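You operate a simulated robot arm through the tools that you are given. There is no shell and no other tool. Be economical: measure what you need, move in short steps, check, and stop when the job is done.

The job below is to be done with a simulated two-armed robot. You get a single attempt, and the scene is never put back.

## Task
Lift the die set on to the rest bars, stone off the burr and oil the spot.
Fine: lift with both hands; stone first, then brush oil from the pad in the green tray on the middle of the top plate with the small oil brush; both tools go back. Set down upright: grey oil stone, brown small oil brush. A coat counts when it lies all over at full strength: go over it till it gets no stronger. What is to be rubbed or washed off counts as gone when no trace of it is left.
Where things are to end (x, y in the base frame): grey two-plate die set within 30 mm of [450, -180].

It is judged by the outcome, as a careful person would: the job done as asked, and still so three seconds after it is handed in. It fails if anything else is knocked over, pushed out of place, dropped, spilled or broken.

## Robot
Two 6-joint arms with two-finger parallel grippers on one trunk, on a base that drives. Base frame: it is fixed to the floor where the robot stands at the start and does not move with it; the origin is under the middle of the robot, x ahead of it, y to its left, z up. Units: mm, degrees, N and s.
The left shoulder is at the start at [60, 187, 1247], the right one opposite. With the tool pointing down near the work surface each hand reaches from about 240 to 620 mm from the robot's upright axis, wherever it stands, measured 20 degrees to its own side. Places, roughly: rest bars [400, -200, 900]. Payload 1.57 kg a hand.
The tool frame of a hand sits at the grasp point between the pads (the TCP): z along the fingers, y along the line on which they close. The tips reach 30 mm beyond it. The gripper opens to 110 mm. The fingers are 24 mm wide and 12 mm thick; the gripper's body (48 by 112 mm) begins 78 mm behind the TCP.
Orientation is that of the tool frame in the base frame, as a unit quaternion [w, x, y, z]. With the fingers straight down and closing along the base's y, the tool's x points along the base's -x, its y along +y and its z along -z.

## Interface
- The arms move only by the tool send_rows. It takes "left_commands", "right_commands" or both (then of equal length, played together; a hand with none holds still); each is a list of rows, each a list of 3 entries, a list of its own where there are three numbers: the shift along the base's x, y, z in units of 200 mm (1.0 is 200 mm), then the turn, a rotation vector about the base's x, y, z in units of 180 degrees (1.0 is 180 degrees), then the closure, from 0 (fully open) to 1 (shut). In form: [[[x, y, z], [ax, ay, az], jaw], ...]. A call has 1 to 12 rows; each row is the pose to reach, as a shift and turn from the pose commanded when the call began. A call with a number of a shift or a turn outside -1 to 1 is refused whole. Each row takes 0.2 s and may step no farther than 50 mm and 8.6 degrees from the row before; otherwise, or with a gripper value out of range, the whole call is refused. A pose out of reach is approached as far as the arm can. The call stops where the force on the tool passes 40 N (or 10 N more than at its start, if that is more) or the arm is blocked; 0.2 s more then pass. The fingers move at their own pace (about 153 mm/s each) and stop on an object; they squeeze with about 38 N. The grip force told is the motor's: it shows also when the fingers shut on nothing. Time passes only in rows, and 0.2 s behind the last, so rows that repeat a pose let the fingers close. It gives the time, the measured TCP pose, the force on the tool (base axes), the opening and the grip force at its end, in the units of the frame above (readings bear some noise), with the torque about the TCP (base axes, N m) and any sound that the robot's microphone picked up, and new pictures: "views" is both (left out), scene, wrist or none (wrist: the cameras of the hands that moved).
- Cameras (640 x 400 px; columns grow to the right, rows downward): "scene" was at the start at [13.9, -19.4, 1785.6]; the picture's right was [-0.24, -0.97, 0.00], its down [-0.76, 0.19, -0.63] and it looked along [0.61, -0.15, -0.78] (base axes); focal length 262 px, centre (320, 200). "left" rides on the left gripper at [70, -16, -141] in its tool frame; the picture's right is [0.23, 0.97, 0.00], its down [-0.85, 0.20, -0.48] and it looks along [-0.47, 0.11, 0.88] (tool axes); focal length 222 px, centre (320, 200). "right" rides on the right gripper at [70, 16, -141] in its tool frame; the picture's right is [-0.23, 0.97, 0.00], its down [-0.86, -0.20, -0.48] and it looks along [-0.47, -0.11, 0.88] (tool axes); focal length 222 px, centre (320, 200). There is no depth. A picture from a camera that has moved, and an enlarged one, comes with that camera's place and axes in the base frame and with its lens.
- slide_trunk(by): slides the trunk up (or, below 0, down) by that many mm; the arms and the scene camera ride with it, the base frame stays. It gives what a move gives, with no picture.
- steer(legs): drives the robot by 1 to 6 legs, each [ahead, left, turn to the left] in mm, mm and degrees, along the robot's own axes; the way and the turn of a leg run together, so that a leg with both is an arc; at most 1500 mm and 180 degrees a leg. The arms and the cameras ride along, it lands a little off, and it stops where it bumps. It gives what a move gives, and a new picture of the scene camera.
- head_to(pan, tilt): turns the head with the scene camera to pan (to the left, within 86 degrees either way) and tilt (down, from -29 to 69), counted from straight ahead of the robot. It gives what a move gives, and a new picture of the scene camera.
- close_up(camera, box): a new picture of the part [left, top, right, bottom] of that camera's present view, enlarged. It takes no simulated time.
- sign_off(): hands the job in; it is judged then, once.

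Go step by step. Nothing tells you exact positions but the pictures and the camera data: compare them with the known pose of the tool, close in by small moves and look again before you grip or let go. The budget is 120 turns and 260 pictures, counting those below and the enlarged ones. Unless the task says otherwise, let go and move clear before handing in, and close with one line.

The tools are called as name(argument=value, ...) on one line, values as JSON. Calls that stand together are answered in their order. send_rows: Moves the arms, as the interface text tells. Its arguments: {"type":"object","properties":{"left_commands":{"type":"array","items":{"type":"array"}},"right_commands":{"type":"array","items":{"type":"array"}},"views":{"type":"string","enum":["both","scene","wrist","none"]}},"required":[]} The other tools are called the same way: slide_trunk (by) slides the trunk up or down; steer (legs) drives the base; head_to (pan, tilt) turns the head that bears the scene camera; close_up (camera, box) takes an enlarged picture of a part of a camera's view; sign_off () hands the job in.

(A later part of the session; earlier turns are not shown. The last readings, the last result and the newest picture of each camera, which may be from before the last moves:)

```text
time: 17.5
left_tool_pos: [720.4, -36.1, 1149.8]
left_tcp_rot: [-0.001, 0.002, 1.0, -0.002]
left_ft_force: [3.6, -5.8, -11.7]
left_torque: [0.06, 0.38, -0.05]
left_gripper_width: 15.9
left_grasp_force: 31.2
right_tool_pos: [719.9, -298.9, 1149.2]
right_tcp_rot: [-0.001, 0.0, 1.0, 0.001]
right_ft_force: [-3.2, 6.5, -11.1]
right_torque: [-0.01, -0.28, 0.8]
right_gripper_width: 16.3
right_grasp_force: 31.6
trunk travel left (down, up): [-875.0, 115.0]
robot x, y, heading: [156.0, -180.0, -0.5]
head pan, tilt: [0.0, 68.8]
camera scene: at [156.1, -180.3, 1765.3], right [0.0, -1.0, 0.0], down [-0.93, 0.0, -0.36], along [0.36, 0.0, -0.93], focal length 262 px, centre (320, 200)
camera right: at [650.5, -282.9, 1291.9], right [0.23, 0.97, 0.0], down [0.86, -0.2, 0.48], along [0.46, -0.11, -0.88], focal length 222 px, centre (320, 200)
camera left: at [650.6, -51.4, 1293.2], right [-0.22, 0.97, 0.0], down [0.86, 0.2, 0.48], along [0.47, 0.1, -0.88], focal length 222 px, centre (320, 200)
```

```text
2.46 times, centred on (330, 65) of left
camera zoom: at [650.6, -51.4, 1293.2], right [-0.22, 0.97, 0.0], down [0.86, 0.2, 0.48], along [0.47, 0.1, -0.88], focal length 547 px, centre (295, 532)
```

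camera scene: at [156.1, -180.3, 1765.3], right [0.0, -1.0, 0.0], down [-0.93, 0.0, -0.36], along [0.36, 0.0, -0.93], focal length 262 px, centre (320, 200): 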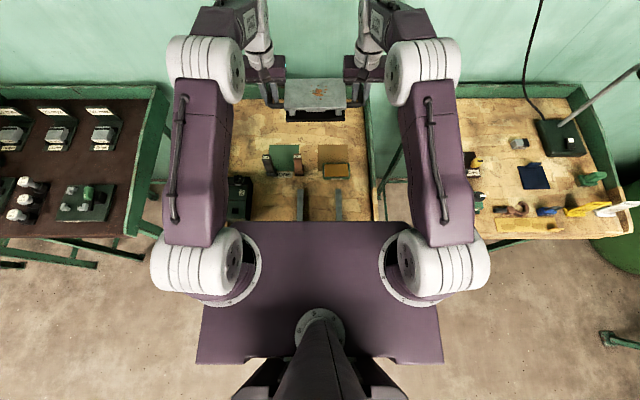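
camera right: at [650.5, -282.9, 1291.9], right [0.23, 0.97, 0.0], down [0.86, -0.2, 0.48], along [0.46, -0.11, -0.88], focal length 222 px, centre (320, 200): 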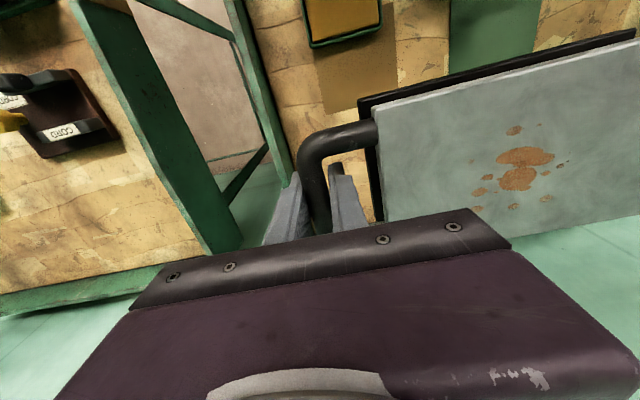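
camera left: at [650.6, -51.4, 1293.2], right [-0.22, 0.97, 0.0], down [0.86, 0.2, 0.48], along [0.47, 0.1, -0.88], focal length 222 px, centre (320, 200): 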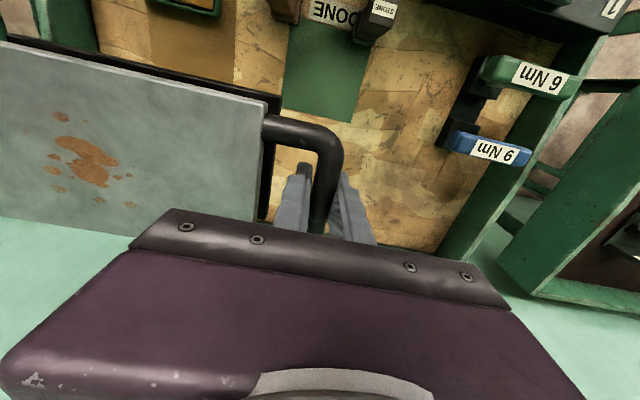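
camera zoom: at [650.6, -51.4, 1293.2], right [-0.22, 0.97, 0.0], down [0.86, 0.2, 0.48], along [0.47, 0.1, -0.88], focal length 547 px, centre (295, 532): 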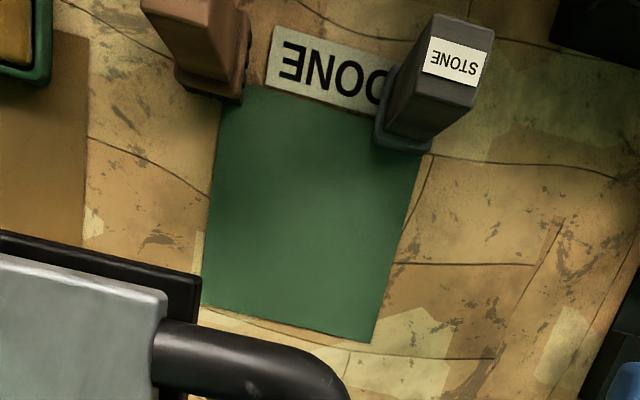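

Table ≈ z 930, bars' mid ≈ (442,-177). Moving the die back toward the bars at height.

send_rows(left_commands=[[[-0.02, 0, 0], [0, 0, 0], 1], [[-0.06, -0.002, 0], [0, 0, 0], 1], [[-0.12, -0.005, 0], [0, 0, 0], 1], [[-0.2, -0.008, 0], [0, 0, 0], 1], [[-0.3, -0.012, 0], [0, 0, 0], 1], [[-0.4, -0.016, 0], [0, 0, 0], 1], [[-0.5, -0.02, 0], [0, 0, 0], 1], [[-0.6, -0.024, 0], [0, 0, 0], 1], [[-0.7, -0.028, 0], [0, 0, 0], 1], [[-0.78, -0.03, 0], [0, 0, 0], 1], [[-0.83, -0.032, 0], [0, 0, 0], 1], [[-0.85, -0.033, 0], [0, 0, 0], 1]], right_commands=[[[-0.02, 0, 0], [0, 0, 0], 1], [[-0.06, -0.002, 0], [0, 0, 0], 1], [[-0.12, -0.005, 0], [0, 0, 0], 1], [[-0.2, -0.008, 0], [0, 0, 0], 1], [[-0.3, -0.012, 0], [0, 0, 0], 1], [[-0.4, -0.016, 0], [0, 0, 0], 1], [[-0.5, -0.02, 0], [0, 0, 0], 1], [[-0.6, -0.024, 0], [0, 0, 0], 1], [[-0.7, -0.028, 0], [0, 0, 0], 1], [[-0.78, -0.03, 0], [0, 0, 0], 1], [[-0.83, -0.032, 0], [0, 0, 0], 1], [[-0.85, -0.033, 0], [0, 0, 0], 1]])

```text
time: 20.1
left_tool_pos: [550.3, -42.6, 1150.3]
left_tcp_rot: [-0.001, 0.002, 1.0, -0.001]
left_ft_force: [1.5, -26.2, -11.6]
left_torque: [0.26, 0.2, -0.27]
left_gripper_width: 15.8
left_grasp_force: 31.0
right_tool_pos: [548.5, -305.7, 1148.8]
right_tcp_rot: [0.0, 0.001, 1.0, 0.002]
right_ft_force: [-2.0, 25.6, -12.9]
right_torque: [-0.28, -0.11, 0.79]
right_gripper_width: 15.9
right_grasp_force: 31.5
trunk travel left (down, up): [-875.0, 115.0]
robot x, y, heading: [156.0, -179.4, -0.0]
head pan, tilt: [0.0, 68.8]
camera scene: at [154.7, -180.3, 1765.3], right [0.0, -1.0, 0.0], down [-0.93, 0.0, -0.36], along [0.36, 0.0, -0.93], focal length 262 px, centre (320, 200)
camera right: at [478.9, -289.3, 1291.9], right [0.23, 0.97, 0.0], down [0.85, -0.2, 0.48], along [0.47, -0.11, -0.88], focal length 222 px, centre (320, 200)
camera left: at [479.7, -57.8, 1293.0], right [-0.22, 0.97, 0.0], down [0.86, 0.2, 0.48], along [0.47, 0.1, -0.88], focal length 222 px, centre (320, 200)
```

scene: 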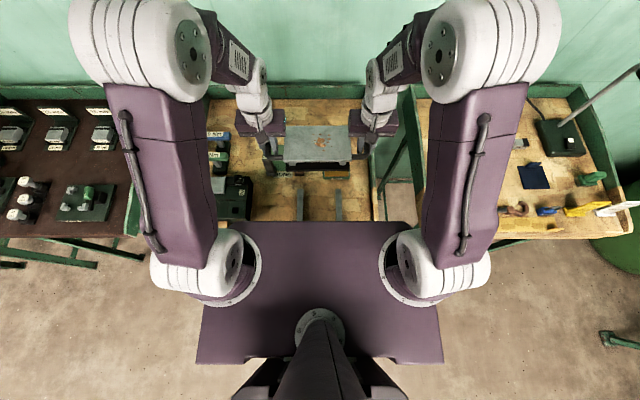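
right: 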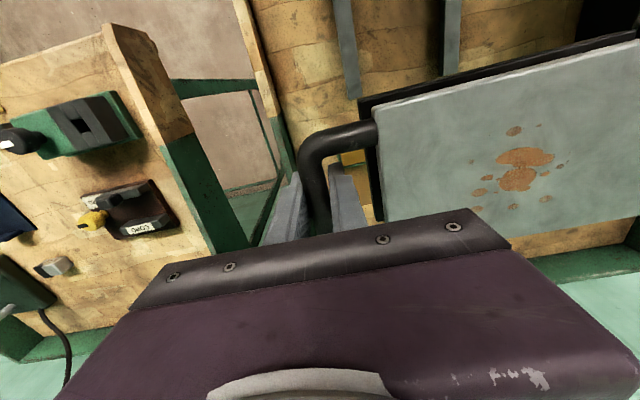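
left: 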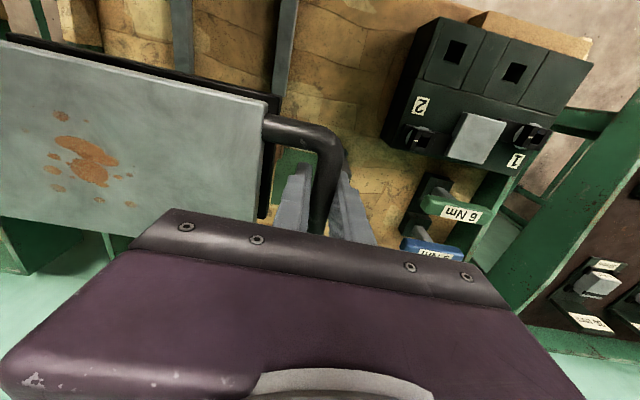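

Tension between the hands crept up, so I relax it slightly while carrying on the remaining 100 mm.

send_rows(left_commands=[[[0, -0.004, 0], [0, 0, 0], 1], [[-0.04, -0.006, 0], [0, 0, 0], 1], [[-0.1, -0.008, 0], [0, 0, 0], 1], [[-0.18, -0.012, 0], [0, 0, 0], 1], [[-0.26, -0.016, 0], [0, 0, 0], 1], [[-0.34, -0.02, 0], [0, 0, 0], 1], [[-0.42, -0.022, 0], [0, 0, 0], 1], [[-0.48, -0.024, 0], [0, 0, 0], 1], [[-0.505, -0.024, 0], [0, 0, 0], 1], [[-0.505, -0.024, 0], [0, 0, 0], 1]], right_commands=[[[0, 0.004, 0], [0, 0, 0], 1], [[-0.04, 0.002, 0], [0, 0, 0], 1], [[-0.1, 0, 0], [0, 0, 0], 1], [[-0.18, -0.004, 0], [0, 0, 0], 1], [[-0.26, -0.008, 0], [0, 0, 0], 1], [[-0.34, -0.012, 0], [0, 0, 0], 1], [[-0.42, -0.014, 0], [0, 0, 0], 1], [[-0.48, -0.016, 0], [0, 0, 0], 1], [[-0.505, -0.016, 0], [0, 0, 0], 1], [[-0.505, -0.016, 0], [0, 0, 0], 1]])

close_up(camera="scene", box=[220, 110, 400, 230])

```text
time: 22.3
left_tool_pos: [448.1, -47.7, 1150.8]
left_tcp_rot: [0.0, 0.002, 1.0, -0.002]
left_ft_force: [1.7, 2.4, -11.0]
left_torque: [-0.05, -0.09, -0.41]
left_gripper_width: 15.9
left_grasp_force: 31.3
right_tool_pos: [446.4, -311.1, 1149.5]
right_tcp_rot: [0.0, 0.002, 1.0, 0.002]
right_ft_force: [-0.6, -0.6, -12.5]
right_torque: [-0.02, 0.15, 0.74]
right_gripper_width: 16.1
right_grasp_force: 31.4
trunk travel left (down, up): [-875.0, 115.0]
robot x, y, heading: [157.6, -175.1, -0.1]
head pan, tilt: [0.0, 68.8]
camera scene: at [154.5, -180.4, 1765.3], right [0.0, -1.0, 0.0], down [-0.93, 0.0, -0.36], along [0.36, 0.0, -0.93], focal length 262 px, centre (320, 200)
camera right: at [377.3, -294.2, 1291.5], right [0.23, 0.97, 0.0], down [0.85, -0.2, 0.48], along [0.47, -0.11, -0.88], focal length 222 px, centre (320, 200)
camera left: at [378.1, -62.7, 1293.5], right [-0.22, 0.97, 0.0], down [0.86, 0.2, 0.48], along [0.47, 0.1, -0.88], focal length 222 px, centre (320, 200)
```

scene: 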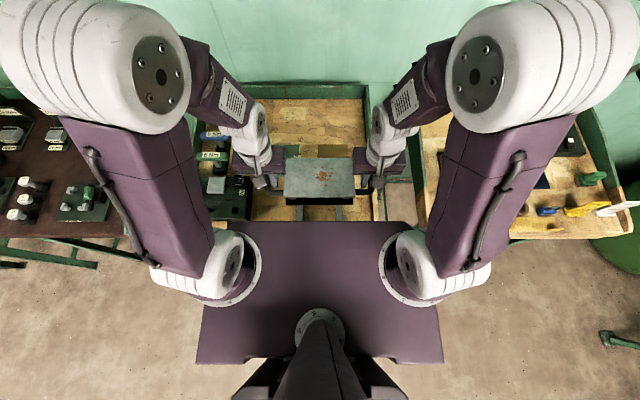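
right: 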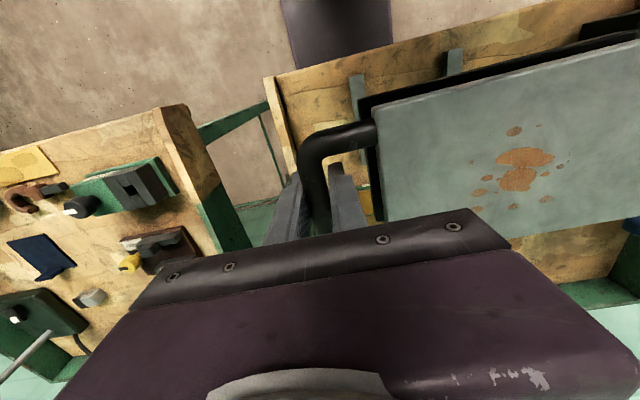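
left: 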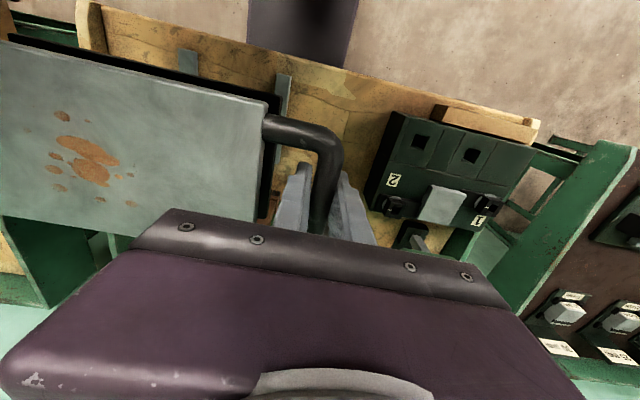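

```text
3.33 times, centred on (310, 170) of scene
camera zoom: at [154.5, -180.4, 1765.3], right [0.0, -1.0, 0.0], down [-0.93, 0.0, -0.36], along [0.36, 0.0, -0.93], focal length 873 px, centre (353, 300)
```

zoom: 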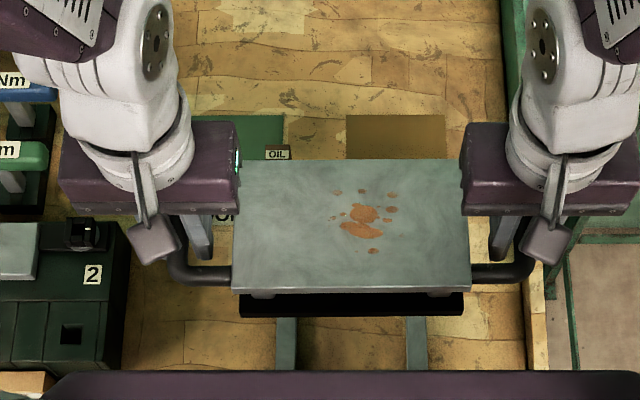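

Aligned with the bars (plate centre at column of bars' middle). Lowering to just above them.

send_rows(left_commands=[[[0, 0, -0.03], [0, 0, 0], 1], [[0, 0, -0.08], [0, 0, 0], 1], [[0, 0, -0.15], [0, 0, 0], 1], [[0, 0, -0.23], [0, 0, 0], 1], [[0, 0, -0.31], [0, 0, 0], 1], [[0, 0, -0.39], [0, 0, 0], 1], [[0, 0, -0.47], [0, 0, 0], 1], [[0, 0, -0.54], [0, 0, 0], 1], [[0, 0, -0.6], [0, 0, 0], 1], [[0, 0, -0.64], [0, 0, 0], 1], [[0, 0, -0.66], [0, 0, 0], 1], [[0, 0, -0.66], [0, 0, 0], 1]], right_commands=[[[0, 0, -0.03], [0, 0, 0], 1], [[0, 0, -0.08], [0, 0, 0], 1], [[0, 0, -0.15], [0, 0, 0], 1], [[0, 0, -0.23], [0, 0, 0], 1], [[0, 0, -0.31], [0, 0, 0], 1], [[0, 0, -0.39], [0, 0, 0], 1], [[0, 0, -0.47], [0, 0, 0], 1], [[0, 0, -0.54], [0, 0, 0], 1], [[0, 0, -0.6], [0, 0, 0], 1], [[0, 0, -0.64], [0, 0, 0], 1], [[0, 0, -0.66], [0, 0, 0], 1], [[0, 0, -0.66], [0, 0, 0], 1]])

close_up(camera="scene", box=[220, 130, 400, 240])

```text
time: 23.8
left_tool_pos: [448.7, -46.8, 1067.8]
left_tcp_rot: [-0.002, 0.002, 1.0, -0.002]
left_ft_force: [2.3, 0.4, -12.1]
left_torque: [0.0, 0.59, -0.18]
left_gripper_width: 15.6
left_grasp_force: 32.1
right_tool_pos: [448.2, -309.2, 1067.0]
right_tcp_rot: [-0.002, 0.001, 1.0, 0.002]
right_ft_force: [-2.2, -1.0, -11.0]
right_torque: [0.05, -0.53, 0.86]
right_gripper_width: 16.4
right_grasp_force: 31.2
trunk travel left (down, up): [-875.0, 115.0]
robot x, y, heading: [155.2, -180.2, -0.1]
head pan, tilt: [0.0, 68.8]
stopped in row 7 (right hand): the force on the tool passed its limit at 41 N (the readings are from after the stop); the commanded pose is now the measured one
camera scene: at [155.6, -180.4, 1765.3], right [0.0, -1.0, 0.0], down [-0.93, 0.0, -0.36], along [0.36, 0.0, -0.93], focal length 262 px, centre (320, 200)
camera right: at [379.4, -293.4, 1209.0], right [0.23, 0.97, 0.0], down [0.86, -0.2, 0.47], along [0.46, -0.11, -0.88], focal length 222 px, centre (320, 200)
camera left: at [378.8, -62.1, 1211.3], right [-0.22, 0.97, 0.0], down [0.86, 0.2, 0.48], along [0.46, 0.1, -0.88], focal length 222 px, centre (320, 200)
```

scene: 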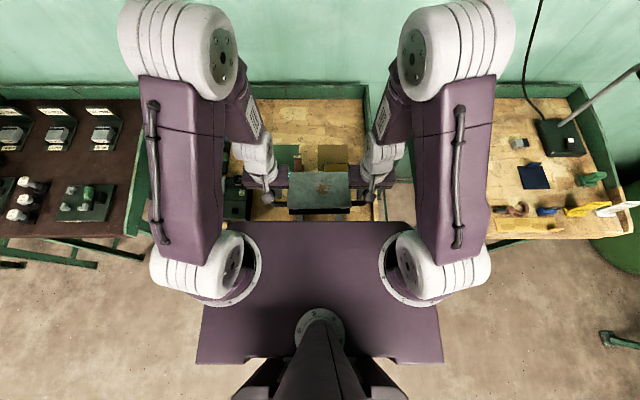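
right: 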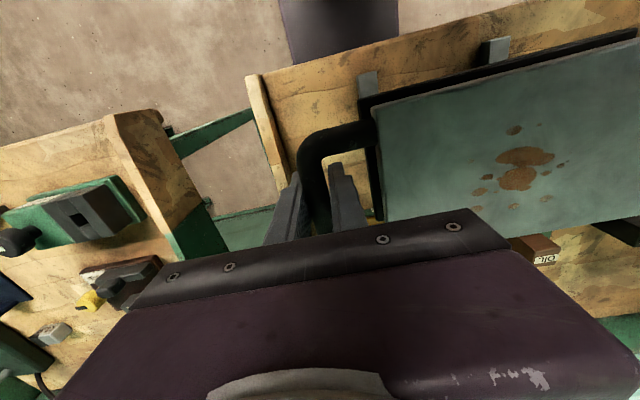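
left: 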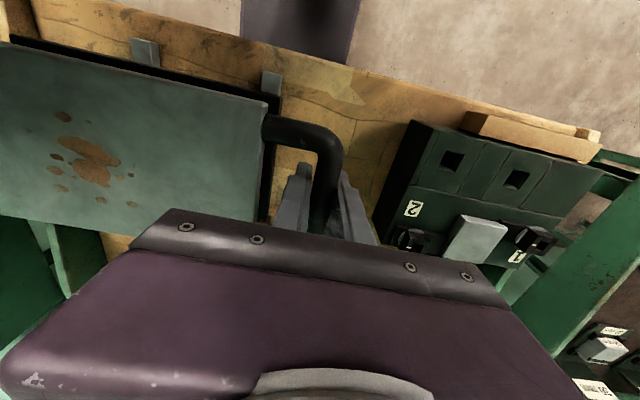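

```text
3.56 times, centred on (310, 185) of scene
camera zoom: at [155.6, -180.4, 1765.3], right [0.0, -1.0, 0.0], down [-0.93, 0.0, -0.36], along [0.36, 0.0, -0.93], focal length 932 px, centre (356, 253)
```

zoom: 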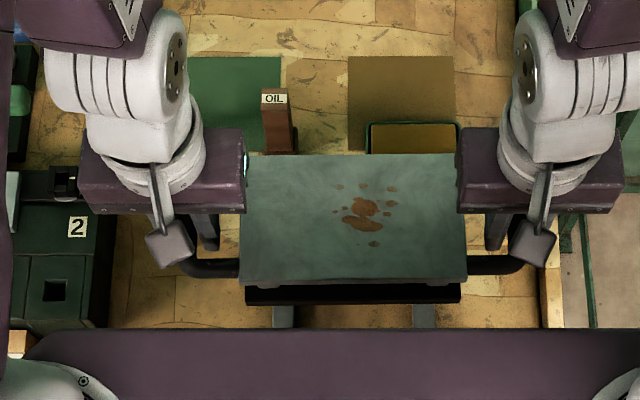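

The stop was from hand-to-hand tension, not contact; it has been zeroed. Continuing down in shorter steps.

send_rows(left_commands=[[[0, 0, -0.03], [0, 0, 0], 1], [[0, 0, -0.08], [0, 0, 0], 1], [[0, 0, -0.13], [0, 0, 0], 1], [[0, 0, -0.18], [0, 0, 0], 1], [[0, 0, -0.22], [0, 0, 0], 1], [[0, 0, -0.24], [0, 0, 0], 1], [[0, 0, -0.24], [0, 0, 0], 1]], right_commands=[[[0, 0, -0.03], [0, 0, 0], 1], [[0, 0, -0.08], [0, 0, 0], 1], [[0, 0, -0.13], [0, 0, 0], 1], [[0, 0, -0.18], [0, 0, 0], 1], [[0, 0, -0.22], [0, 0, 0], 1], [[0, 0, -0.24], [0, 0, 0], 1], [[0, 0, -0.24], [0, 0, 0], 1]], views="none")

close_up(camera="scene", box=[220, 130, 400, 240])

```text
time: 25.4
left_tool_pos: [446.2, -47.9, 1020.7]
left_tcp_rot: [0.0, 0.002, 1.0, -0.002]
left_ft_force: [3.1, 24.2, -10.6]
left_torque: [-0.2, -0.15, 0.12]
left_gripper_width: 15.6
left_grasp_force: 31.4
right_tool_pos: [447.2, -309.2, 1018.1]
right_tcp_rot: [-0.001, 0.002, 1.0, 0.002]
right_ft_force: [-3.2, -21.7, -11.7]
right_torque: [0.24, 0.27, 0.81]
right_gripper_width: 16.2
right_grasp_force: 32.1
trunk travel left (down, up): [-875.0, 115.0]
robot x, y, heading: [154.6, -180.2, 0.1]
head pan, tilt: [0.0, 68.8]
```

```text
3.56 times, centred on (310, 185) of scene
camera zoom: at [153.6, -180.5, 1765.3], right [0.0, -1.0, 0.0], down [-0.93, 0.0, -0.36], along [0.36, 0.0, -0.93], focal length 932 px, centre (356, 253)
```

zoom: 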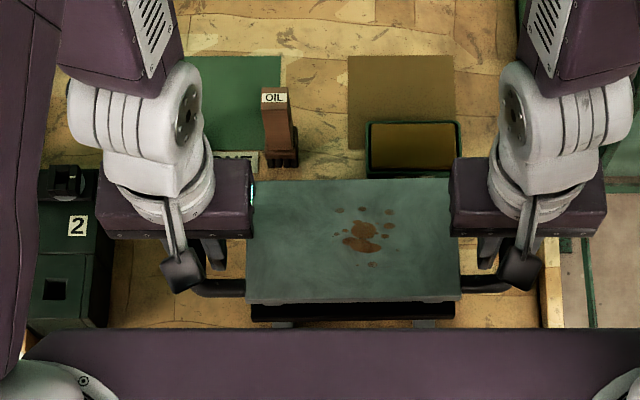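

Now mild compression; I relax outward 0.8 mm and lower gently.

send_rows(left_commands=[[[0, 0.004, -0.01], [0, 0, 0], 1], [[0, 0.004, -0.03], [0, 0, 0], 1], [[0, 0.004, -0.05], [0, 0, 0], 1], [[0, 0.004, -0.07], [0, 0, 0], 1], [[0, 0.004, -0.08], [0, 0, 0], 1], [[0, 0.004, -0.08], [0, 0, 0], 1]], right_commands=[[[0, -0.004, -0.01], [0, 0, 0], 1], [[0, -0.004, -0.03], [0, 0, 0], 1], [[0, -0.004, -0.05], [0, 0, 0], 1], [[0, -0.004, -0.07], [0, 0, 0], 1], [[0, -0.004, -0.08], [0, 0, 0], 1], [[0, -0.004, -0.08], [0, 0, 0], 1]], views="none")

```text
time: 26.8
left_tool_pos: [447.9, -46.7, 1003.7]
left_tcp_rot: [0.001, 0.003, 1.0, -0.003]
left_ft_force: [3.6, -25.8, -12.0]
left_torque: [0.19, -0.16, 0.25]
left_gripper_width: 15.7
left_grasp_force: 31.1
right_tool_pos: [447.3, -309.4, 1002.8]
right_tcp_rot: [0.001, 0.002, 1.0, 0.002]
right_ft_force: [-4.1, 26.9, -12.5]
right_torque: [-0.29, 0.3, 0.82]
right_gripper_width: 16.3
right_grasp_force: 31.9
trunk travel left (down, up): [-875.0, 115.0]
robot x, y, heading: [156.8, -178.3, -0.0]
head pan, tilt: [0.0, 68.8]
```

send_rows(left_commands=[[[0, -0.002, -0.01], [0, 0, 0], 1], [[0, -0.002, -0.02], [0, 0, 0], 1], [[0, -0.002, -0.03], [0, 0, 0], 1], [[0, -0.002, -0.04], [0, 0, 0], 1], [[0, -0.002, -0.04], [0, 0, 0], 1]], right_commands=[[[0, 0.002, -0.01], [0, 0, 0], 1], [[0, 0.002, -0.02], [0, 0, 0], 1], [[0, 0.002, -0.03], [0, 0, 0], 1], [[0, 0.002, -0.04], [0, 0, 0], 1], [[0, 0.002, -0.04], [0, 0, 0], 1]], views="none")

send_rows(left_commands=[[[0, 0, -0.01], [0, 0, 0], 1], [[0, 0, -0.02], [0, 0, 0], 1], [[0, 0, -0.02], [0, 0, 0], 1]], right_commands=[[[0, 0, -0.01], [0, 0, 0], 1], [[0, 0, -0.02], [0, 0, 0], 1], [[0, 0, -0.02], [0, 0, 0], 1]], views="wrist")

```text
time: 28.0
left_tool_pos: [445.6, -47.6, 997.5]
left_tcp_rot: [0.0, 0.002, 1.0, -0.002]
left_ft_force: [3.5, -18.0, -12.0]
left_torque: [0.17, 0.26, 0.17]
left_gripper_width: 15.8
left_grasp_force: 31.0
right_tool_pos: [448.0, -309.1, 994.8]
right_tcp_rot: [0.0, 0.003, 1.0, 0.002]
right_ft_force: [-2.8, 17.6, -11.5]
right_torque: [-0.15, -0.18, 0.77]
right_gripper_width: 16.4
right_grasp_force: 31.7
trunk travel left (down, up): [-875.0, 115.0]
robot x, y, heading: [156.1, -179.8, -0.4]
head pan, tilt: [0.0, 68.8]
```

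```text
time: 28.8
left_tool_pos: [444.9, -45.8, 994.0]
left_tcp_rot: [0.001, 0.002, 1.0, -0.003]
left_ft_force: [6.8, -19.6, 2.5]
left_torque: [0.14, 0.65, 0.17]
left_gripper_width: 15.4
left_grasp_force: 31.4
right_tool_pos: [447.7, -307.6, 992.0]
right_tcp_rot: [0.001, 0.001, 1.0, 0.001]
right_ft_force: [-0.8, 18.2, 20.9]
right_torque: [-0.13, -0.04, 0.78]
right_gripper_width: 16.4
right_grasp_force: 31.6
trunk travel left (down, up): [-875.0, 115.0]
robot x, y, heading: [154.3, -178.1, -0.3]
head pan, tilt: [0.0, 68.8]
camera right: at [377.7, -292.6, 1135.2], right [0.23, 0.97, 0.0], down [0.85, -0.2, 0.48], along [0.47, -0.11, -0.88], focal length 222 px, centre (320, 200)
camera left: at [375.9, -61.1, 1136.7], right [-0.22, 0.97, -0.01], down [0.85, 0.2, 0.48], along [0.47, 0.1, -0.88], focal length 222 px, centre (320, 200)
```

right: 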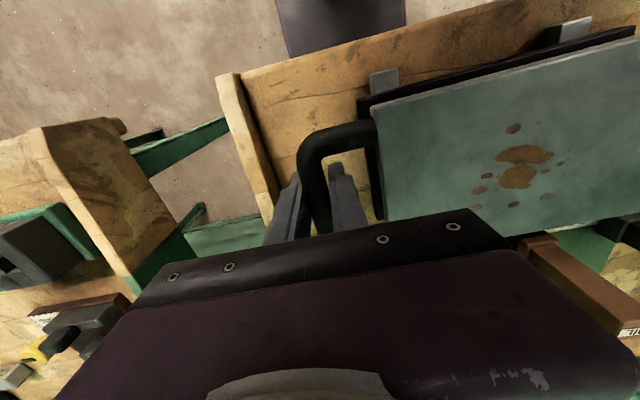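
left: 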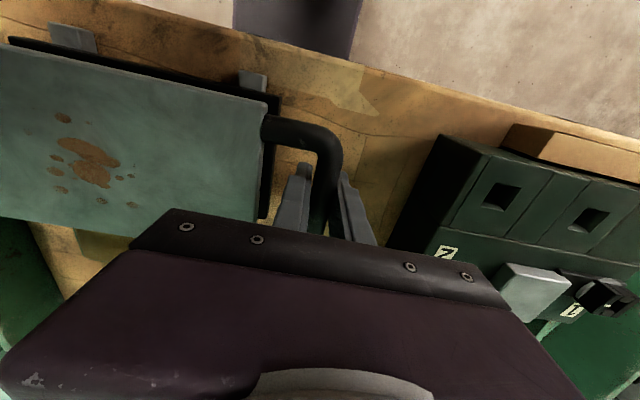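

The die has landed on the bars (upward reaction). I open both hands modestly and rise.

send_rows(left_commands=[[[0, 0, -0.004], [0, 0, 0], 1], [[0, 0, -0.004], [0, 0, 0], 0.85], [[0, 0, -0.004], [0, 0, 0], 0.72], [[0, 0, 0.0], [0, 0, 0], 0.72], [[0, 0, 0.1], [0, 0, 0], 0.72], [[0, 0, 0.25], [0, 0, 0], 0.72], [[0, 0, 0.45], [0, 0, 0], 0.72]], right_commands=[[[0, 0, 0.002], [0, 0, 0], 1], [[0, 0, 0.002], [0, 0, 0], 0.85], [[0, 0, 0.002], [0, 0, 0], 0.72], [[0, 0, 0.0], [0, 0, 0], 0.72], [[0, 0, 0.1], [0, 0, 0], 0.72], [[0, 0, 0.25], [0, 0, 0], 0.72], [[0, 0, 0.45], [0, 0, 0], 0.72]], views="both")

close_up(camera="scene", box=[220, 130, 400, 240])

```text
time: 30.4
left_tool_pos: [441.5, -47.2, 1082.9]
left_tcp_rot: [0.001, 0.002, 1.0, -0.002]
left_ft_force: [0.8, -0.4, -0.7]
left_torque: [-0.02, -0.06, 0.05]
left_gripper_width: 30.7
left_grasp_force: 0.0
right_tool_pos: [442.7, -309.4, 1079.8]
right_tcp_rot: [0.001, 0.003, 1.0, 0.002]
right_ft_force: [-0.6, 0.0, 0.1]
right_torque: [0.01, -0.01, 0.0]
right_gripper_width: 30.8
right_grasp_force: 0.1
trunk travel left (down, up): [-875.0, 115.0]
robot x, y, heading: [161.1, -177.9, 0.0]
head pan, tilt: [0.0, 68.8]
camera scene: at [147.8, -180.3, 1765.2], right [0.0, -1.0, 0.0], down [-0.93, 0.0, -0.36], along [0.36, 0.0, -0.93], focal length 262 px, centre (320, 200)
camera right: at [373.1, -294.0, 1223.3], right [0.23, 0.97, 0.0], down [0.85, -0.21, 0.48], along [0.47, -0.11, -0.88], focal length 222 px, centre (320, 200)
camera left: at [372.4, -62.4, 1226.0], right [-0.22, 0.97, 0.0], down [0.85, 0.2, 0.48], along [0.47, 0.1, -0.88], focal length 222 px, centre (320, 200)
```

scene: 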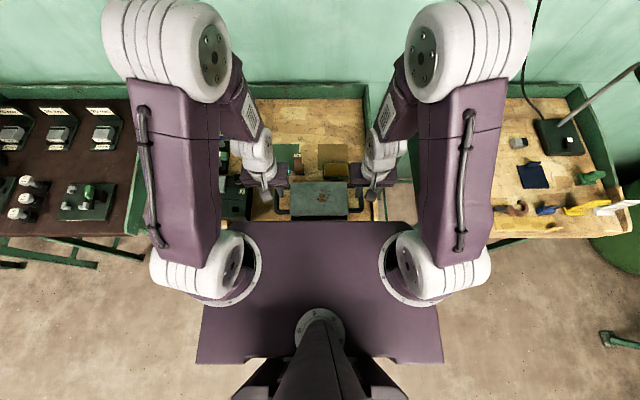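
right: 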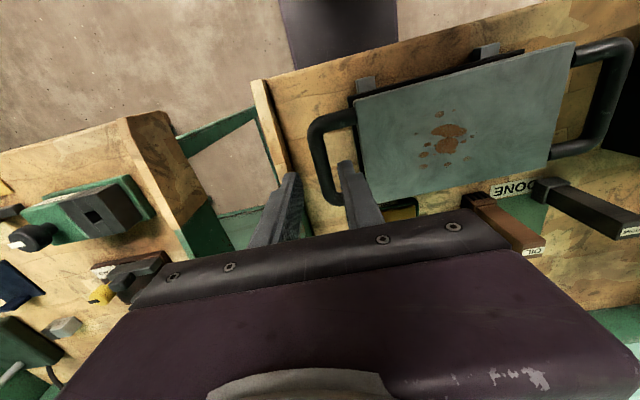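
left: 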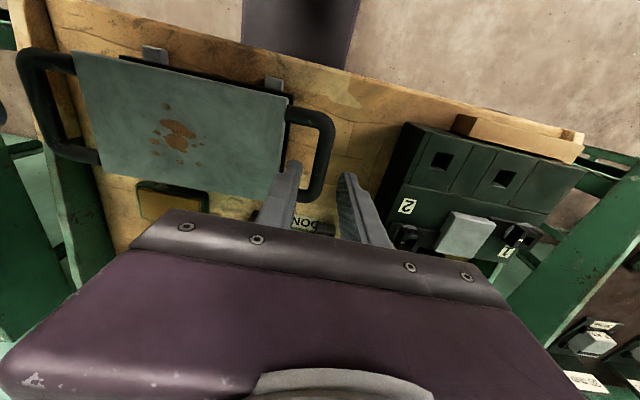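

```text
3.56 times, centred on (310, 185) of scene
camera zoom: at [147.8, -180.3, 1765.2], right [0.0, -1.0, 0.0], down [-0.93, 0.0, -0.36], along [0.36, 0.0, -0.93], focal length 932 px, centre (356, 253)
```

zoom: 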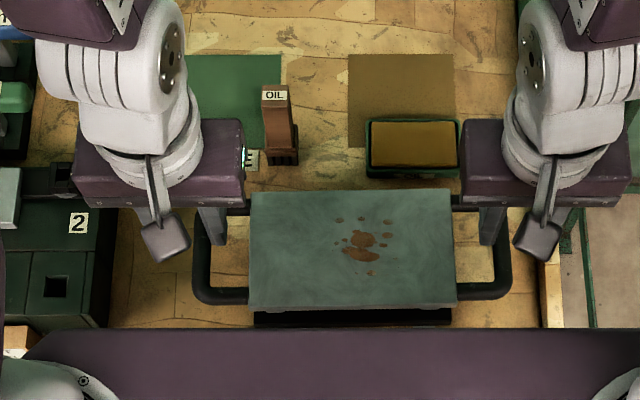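

The die rests on the bars with its centre near (448,-178), top at z≈1009. Next I bring the left hand over the stone (≈(583,-5)) and move the right hand aside.

send_rows(left_commands=[[[0, 0, 0.2], [0, 0, 0], 0.6], [[0, 0, 0.4], [0, 0, 0], 0.5], [[0.1, 0.03, 0.58], [0, 0, 0], 0.5], [[0.25, 0.08, 0.6], [0, 0, 0], 0.5], [[0.4, 0.12, 0.6], [0, 0, 0], 0.5], [[0.55, 0.17, 0.6], [0, 0, 0], 0.5], [[0.7, 0.2, 0.6], [0, 0, 0], 0.5], [[0.7, 0.2, 0.6], [0, 0, 0], 0.5]], right_commands=[[[0, 0, 0.2], [0, 0, 0], 0.5], [[0, 0, 0.4], [0, 0, 0], 0.5], [[0, -0.1, 0.55], [0, 0, 0], 0.5], [[0, -0.25, 0.6], [0, 0, 0], 0.5], [[0, -0.4, 0.6], [0, 0, 0], 0.5], [[0, -0.5, 0.6], [0, 0, 0], 0.5], [[0, -0.6, 0.6], [0, 0, 0], 0.5], [[0, -0.6, 0.6], [0, 0, 0], 0.5]])

close_up(camera="left", box=[200, 60, 440, 210])

close_up(camera="scene", box=[240, 130, 360, 205])

```text
time: 32.2
left_tool_pos: [584.0, -8.2, 1201.6]
left_tcp_rot: [0.0, 0.003, 1.0, -0.003]
left_ft_force: [0.3, 0.9, -0.1]
left_torque: [0.0, -0.01, 0.0]
left_gripper_width: 54.9
left_grasp_force: 0.0
right_tool_pos: [444.7, -428.2, 1199.9]
right_tcp_rot: [0.0, 0.002, 1.0, 0.001]
right_ft_force: [0.6, 0.2, -0.5]
right_torque: [-0.01, 0.04, -0.03]
right_gripper_width: 55.0
right_grasp_force: 0.1
trunk travel left (down, up): [-875.0, 115.0]
robot x, y, heading: [157.6, -179.7, -0.3]
head pan, tilt: [0.0, 68.8]
camera scene: at [150.8, -180.4, 1765.3], right [0.0, -1.0, 0.0], down [-0.93, 0.0, -0.36], along [0.36, 0.0, -0.93], focal length 262 px, centre (320, 200)
camera right: at [376.8, -412.1, 1343.3], right [0.23, 0.97, 0.0], down [0.85, -0.2, 0.48], along [0.47, -0.11, -0.88], focal length 222 px, centre (320, 200)
camera left: at [514.9, -23.2, 1343.8], right [-0.22, 0.97, 0.0], down [0.86, 0.2, 0.48], along [0.47, 0.1, -0.88], focal length 222 px, centre (320, 200)
```

scene: 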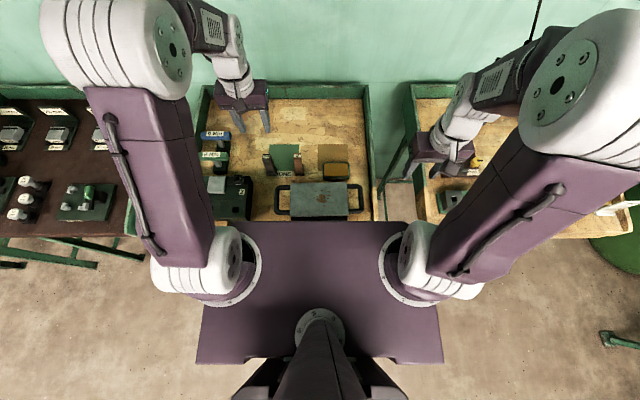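
right: 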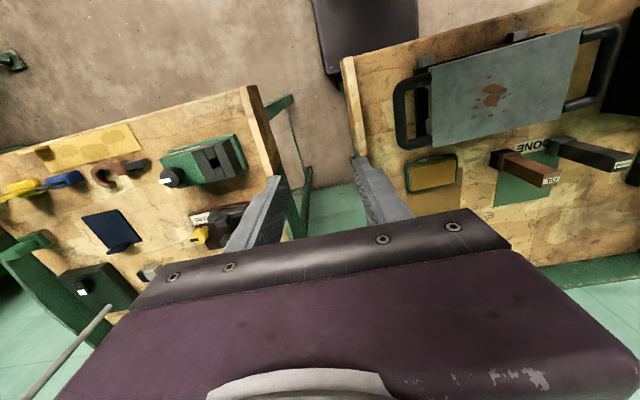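
left: 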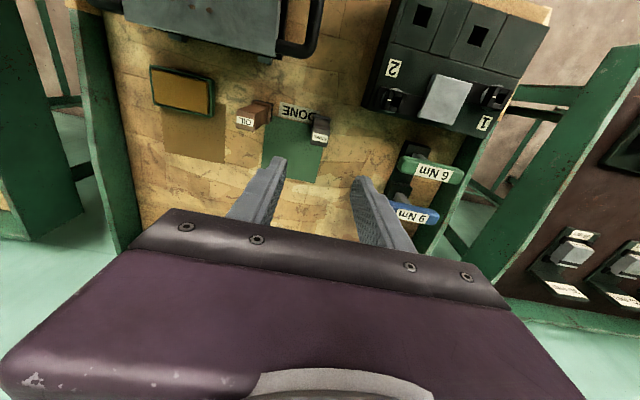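

```text
2.67 times, centred on (320, 135) of left
camera zoom: at [514.9, -23.2, 1343.8], right [-0.22, 0.97, 0.0], down [0.86, 0.2, 0.48], along [0.47, 0.1, -0.88], focal length 592 px, centre (320, 373)
```

zoom: 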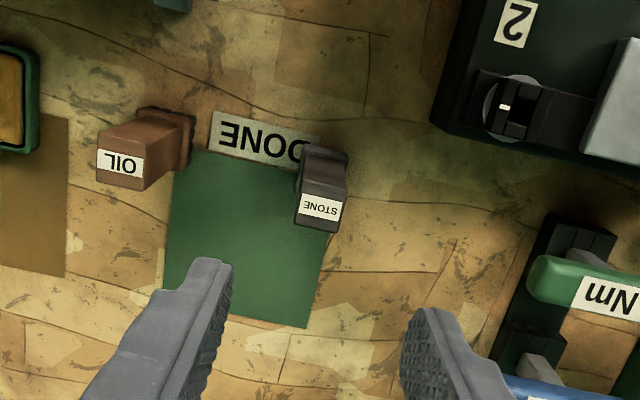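

```text
5.33 times, centred on (300, 168) of scene
camera zoom: at [150.8, -180.4, 1765.3], right [0.0, -1.0, 0.0], down [-0.93, 0.0, -0.36], along [0.36, 0.0, -0.93], focal length 1397 px, centre (427, 373)
```

zoom: 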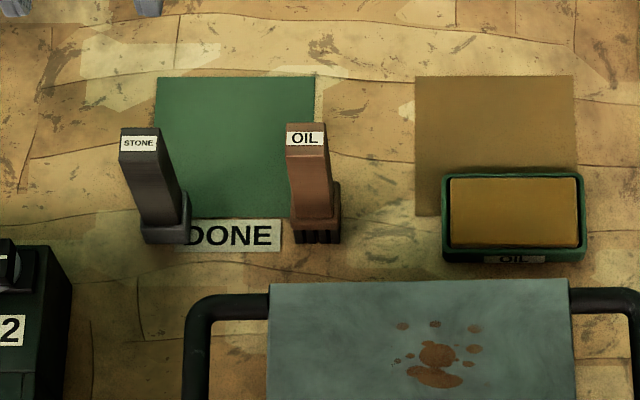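

Stone top ≈ (579,-9,1042), brush top ≈ (581,-109,1041). Lowering the left hand to just above the stone.

send_rows(left_commands=[[[-0.02, -0.007, -0.2], [0, 0, 0], 0.5], [[-0.022, -0.007, -0.4], [0, 0, 0], 0.5], [[-0.022, -0.007, -0.58], [0, 0, 0], 0.5], [[-0.022, -0.007, -0.64], [0, 0, 0], 0.5], [[-0.022, -0.007, -0.64], [0, 0, 0], 0.5]], views="none")

close_up(camera="left", box=[200, 60, 440, 210])

close_up(camera="scene", box=[240, 130, 360, 205])

```text
time: 33.4
left_tool_pos: [581.5, -9.1, 1074.1]
left_tcp_rot: [-0.001, 0.001, 1.0, -0.002]
left_ft_force: [0.0, -0.5, 0.0]
left_torque: [0.01, -0.02, 0.01]
left_gripper_width: 55.0
left_grasp_force: 0.0
right_tool_pos: [445.8, -427.7, 1200.5]
right_tcp_rot: [0.0, 0.002, 1.0, 0.001]
right_ft_force: [-0.4, -0.2, 0.3]
right_torque: [-0.02, 0.0, 0.02]
right_gripper_width: 55.1
right_grasp_force: 0.0
trunk travel left (down, up): [-875.0, 115.0]
robot x, y, heading: [154.4, -178.9, -0.1]
head pan, tilt: [0.0, 68.8]
```

```text
2.67 times, centred on (320, 135) of left
camera zoom: at [511.7, -23.6, 1216.1], right [-0.22, 0.97, 0.0], down [0.86, 0.2, 0.48], along [0.47, 0.1, -0.88], focal length 592 px, centre (320, 373)
```

zoom: 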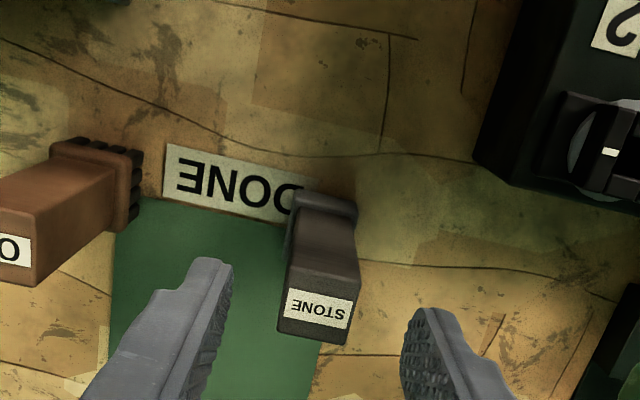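

```text
5.33 times, centred on (300, 168) of scene
camera zoom: at [151.6, -180.6, 1765.3], right [0.0, -1.0, 0.0], down [-0.93, 0.0, -0.36], along [0.36, 0.0, -0.93], focal length 1397 px, centre (427, 373)
```

zoom: 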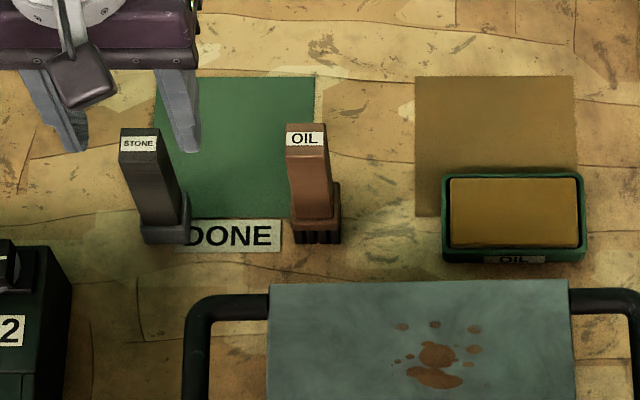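

Well aligned. Lowering to z≈1012 and closing on the stone.

send_rows(left_commands=[[[0, 0, -0.15], [0, 0, 0], 0.5], [[0, 0, -0.31], [0, 0, 0], 0.5], [[0, 0, -0.31], [0, 0, 0], 0.65], [[0, 0, -0.31], [0, 0, 0], 0.8], [[0, 0, -0.31], [0, 0, 0], 1], [[0, 0, -0.31], [0, 0, 0], 1]], views="wrist")

close_up(camera="scene", box=[240, 130, 360, 205])

```text
time: 34.8
left_tool_pos: [583.2, -7.5, 1012.7]
left_tcp_rot: [0.0, 0.002, 1.0, -0.002]
left_ft_force: [0.6, 0.1, 0.0]
left_torque: [0.02, 0.02, -0.04]
left_gripper_width: 23.4
left_grasp_force: 35.7
right_tool_pos: [445.5, -428.4, 1199.6]
right_tcp_rot: [0.0, 0.002, 1.0, 0.002]
right_ft_force: [0.8, -0.3, -0.1]
right_torque: [0.0, 0.02, -0.01]
right_gripper_width: 55.0
right_grasp_force: 0.0
trunk travel left (down, up): [-875.0, 115.0]
robot x, y, heading: [153.6, -179.9, -0.3]
head pan, tilt: [0.0, 68.8]
camera left: at [513.0, -23.3, 1154.5], right [-0.22, 0.97, 0.0], down [0.86, 0.2, 0.48], along [0.47, 0.1, -0.88], focal length 222 px, centre (320, 200)
```

left: 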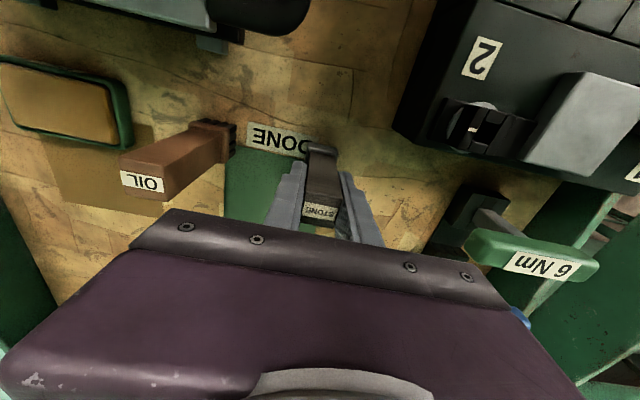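

```text
5.33 times, centred on (300, 168) of scene
camera zoom: at [151.5, -180.4, 1765.3], right [0.0, -1.0, 0.0], down [-0.93, 0.0, -0.36], along [0.36, 0.0, -0.93], focal length 1397 px, centre (427, 373)
```

zoom: 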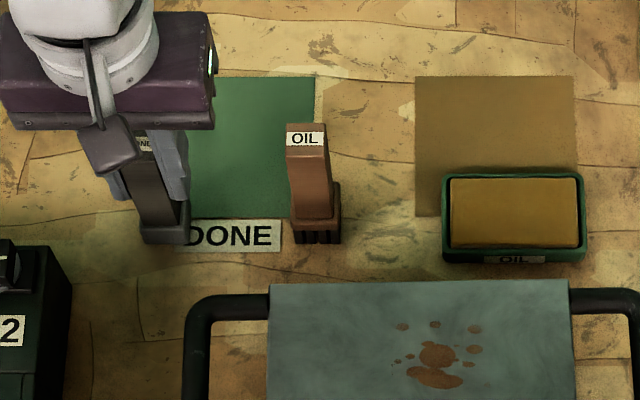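

Stone held (width 23 mm). Lifting it and carrying it above the patch (≈(455,-186)).

send_rows(left_commands=[[[0, 0, 0.1], [0, 0, 0], 1], [[0, 0, 0.3], [0, 0, 0], 1], [[0, 0, 0.5], [0, 0, 0], 1], [[0, 0, 0.62], [0, 0, 0], 1], [[-0.12, -0.1, 0.64], [0, 0, 0], 1], [[-0.26, -0.24, 0.64], [0, 0, 0], 1], [[-0.4, -0.4, 0.64], [0, 0, 0], 1], [[-0.52, -0.56, 0.64], [0, 0, 0], 1], [[-0.6, -0.72, 0.6], [0, 0, 0], 1], [[-0.635, -0.85, 0.52], [0, 0, 0], 1], [[-0.635, -0.89, 0.46], [0, 0, 0], 1], [[-0.635, -0.89, 0.46], [0, 0, 0], 1]])

close_up(camera="left", box=[200, 60, 440, 210])

close_up(camera="scene", box=[250, 150, 370, 225])

```text
time: 37.4
left_tool_pos: [453.9, -184.0, 1104.9]
left_tcp_rot: [0.0, 0.001, 1.0, -0.002]
left_ft_force: [-0.2, 0.2, -1.4]
left_torque: [0.04, -0.02, 0.0]
left_gripper_width: 23.6
left_grasp_force: 35.9
right_tool_pos: [446.4, -427.5, 1200.1]
right_tcp_rot: [0.0, 0.003, 1.0, 0.001]
right_ft_force: [0.0, 1.3, -0.6]
right_torque: [0.03, 0.0, 0.0]
right_gripper_width: 54.8
right_grasp_force: 0.1
trunk travel left (down, up): [-875.0, 115.0]
robot x, y, heading: [153.6, -180.0, -0.2]
head pan, tilt: [0.0, 68.8]
camera scene: at [151.3, -180.1, 1765.3], right [0.0, -1.0, 0.0], down [-0.93, 0.0, -0.36], along [0.36, 0.0, -0.93], focal length 262 px, centre (320, 200)
camera left: at [384.6, -199.5, 1247.3], right [-0.22, 0.97, 0.0], down [0.86, 0.2, 0.48], along [0.47, 0.1, -0.88], focal length 222 px, centre (320, 200)
```

scene: 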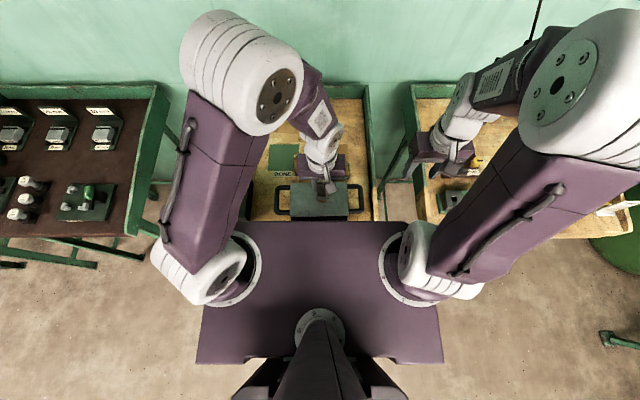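
left: 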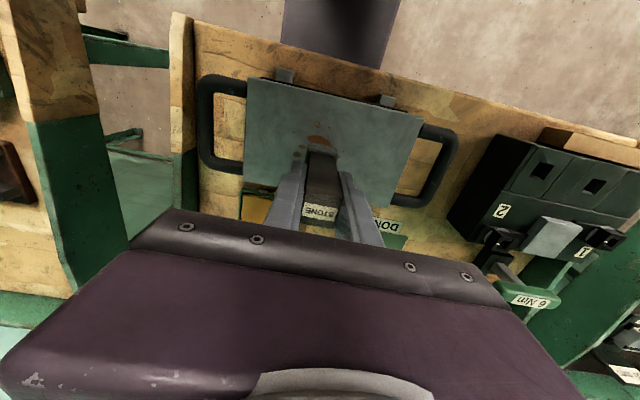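

```text
2.67 times, centred on (320, 135) of left
camera zoom: at [384.6, -199.5, 1247.3], right [-0.22, 0.97, 0.0], down [0.86, 0.2, 0.48], along [0.47, 0.1, -0.88], focal length 592 px, centre (320, 373)
```

zoom: 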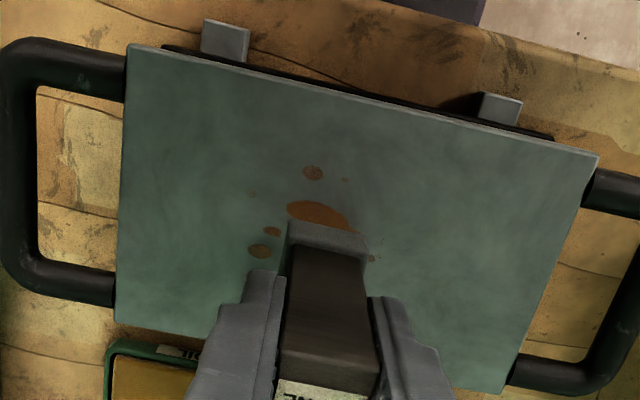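

```text
5.33 times, centred on (310, 188) of scene
camera zoom: at [151.3, -180.1, 1765.3], right [0.0, -1.0, 0.0], down [-0.93, 0.0, -0.36], along [0.36, 0.0, -0.93], focal length 1397 px, centre (373, 267)
```

zoom: 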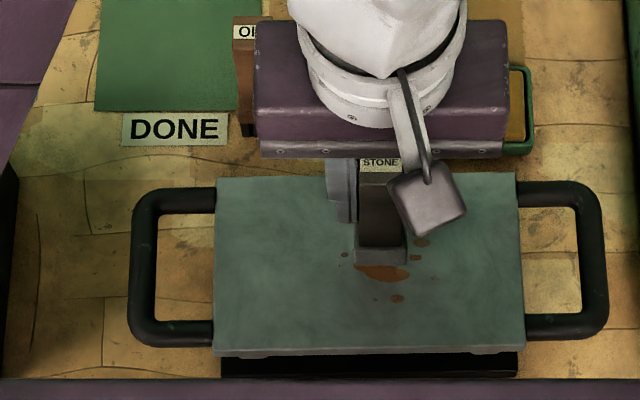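

The stone is over the patch, about 14 mm above the plate. Lowering to contact in small steps.

send_rows(left_commands=[[[0, 0, -0.03], [0, 0, 0], 1], [[0, 0, -0.05], [0, 0, 0], 1], [[0, 0, -0.06], [0, 0, 0], 1], [[0, 0, -0.06], [0, 0, 0], 1]], views="none")

send_rows(left_commands=[[[0, 0, -0.005], [0, 0, 0], 1], [[0, 0, -0.01], [0, 0, 0], 1], [[0, 0, -0.01], [0, 0, 0], 1]], views="none")

```text
time: 38.4
left_tool_pos: [453.6, -185.9, 1092.7]
left_tcp_rot: [0.0, 0.002, 1.0, -0.001]
left_ft_force: [-0.1, 0.5, -1.5]
left_torque: [-0.02, 0.01, -0.04]
left_gripper_width: 23.2
left_grasp_force: 35.8
right_tool_pos: [446.2, -428.3, 1199.4]
right_tcp_rot: [0.0, 0.002, 1.0, 0.002]
right_ft_force: [0.2, -0.5, 0.2]
right_torque: [0.01, 0.0, -0.01]
right_gripper_width: 55.0
right_grasp_force: 0.1
trunk travel left (down, up): [-875.0, 115.0]
robot x, y, heading: [153.1, -177.3, -0.2]
head pan, tilt: [0.0, 68.8]
```

```text
time: 39.2
left_tool_pos: [453.6, -184.4, 1091.0]
left_tcp_rot: [0.0, 0.002, 1.0, -0.002]
left_ft_force: [1.0, -0.7, -1.3]
left_torque: [0.01, -0.01, -0.01]
left_gripper_width: 23.4
left_grasp_force: 35.8
right_tool_pos: [446.7, -427.2, 1199.7]
right_tcp_rot: [0.0, 0.003, 1.0, 0.002]
right_ft_force: [-0.3, -0.4, 0.3]
right_torque: [-0.01, 0.01, 0.01]
right_gripper_width: 55.1
right_grasp_force: 0.1
trunk travel left (down, up): [-875.0, 115.0]
robot x, y, heading: [153.6, -178.0, -0.3]
head pan, tilt: [0.0, 68.8]
```

send_rows(left_commands=[[[0, 0, -0.005], [0, 0, 0], 1], [[0, 0, -0.01], [0, 0, 0], 1], [[0, 0, -0.01], [0, 0, 0], 1]], views="none")

send_rows(left_commands=[[[0, 0, -0.005], [0, 0, 0], 1], [[0, 0, -0.005], [0, 0, 0], 1]], views="wrist")

```text
time: 40.0
left_tool_pos: [453.7, -187.5, 1089.0]
left_tcp_rot: [0.001, 0.001, 1.0, -0.003]
left_ft_force: [1.8, 3.1, 14.0]
left_torque: [0.41, -0.08, 0.0]
left_gripper_width: 23.2
left_grasp_force: 36.4
right_tool_pos: [446.2, -427.5, 1200.4]
right_tcp_rot: [0.0, 0.003, 1.0, 0.001]
right_ft_force: [0.0, 0.4, -0.2]
right_torque: [-0.01, 0.01, 0.0]
right_gripper_width: 55.0
right_grasp_force: 0.1
trunk travel left (down, up): [-875.0, 115.0]
robot x, y, heading: [156.6, -182.7, -0.1]
head pan, tilt: [0.0, 68.8]
```

```text
time: 40.6
left_tool_pos: [454.0, -186.0, 1089.8]
left_tcp_rot: [0.002, 0.002, 1.0, -0.002]
left_ft_force: [4.8, 2.0, 28.2]
left_torque: [0.37, -0.19, -0.01]
left_gripper_width: 23.6
left_grasp_force: 35.8
right_tool_pos: [445.6, -426.5, 1200.8]
right_tcp_rot: [0.0, 0.003, 1.0, 0.002]
right_ft_force: [-0.7, 1.1, -0.4]
right_torque: [0.01, 0.01, -0.01]
right_gripper_width: 55.1
right_grasp_force: 0.0
trunk travel left (down, up): [-875.0, 115.0]
robot x, y, heading: [155.8, -177.0, -0.3]
head pan, tilt: [0.0, 68.8]
camera left: at [384.2, -200.8, 1231.8], right [-0.22, 0.97, -0.01], down [0.85, 0.2, 0.48], along [0.47, 0.1, -0.88], focal length 222 px, centre (320, 200)
```

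left: 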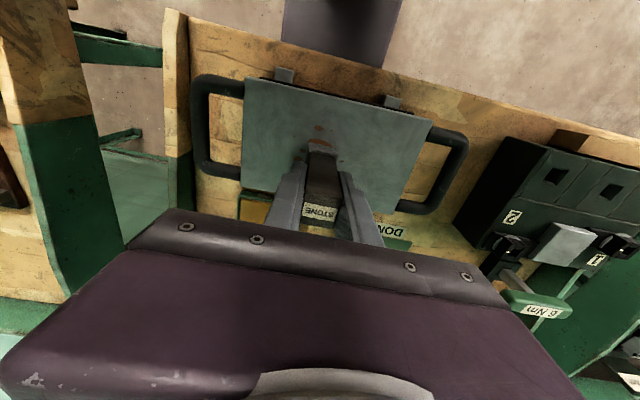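

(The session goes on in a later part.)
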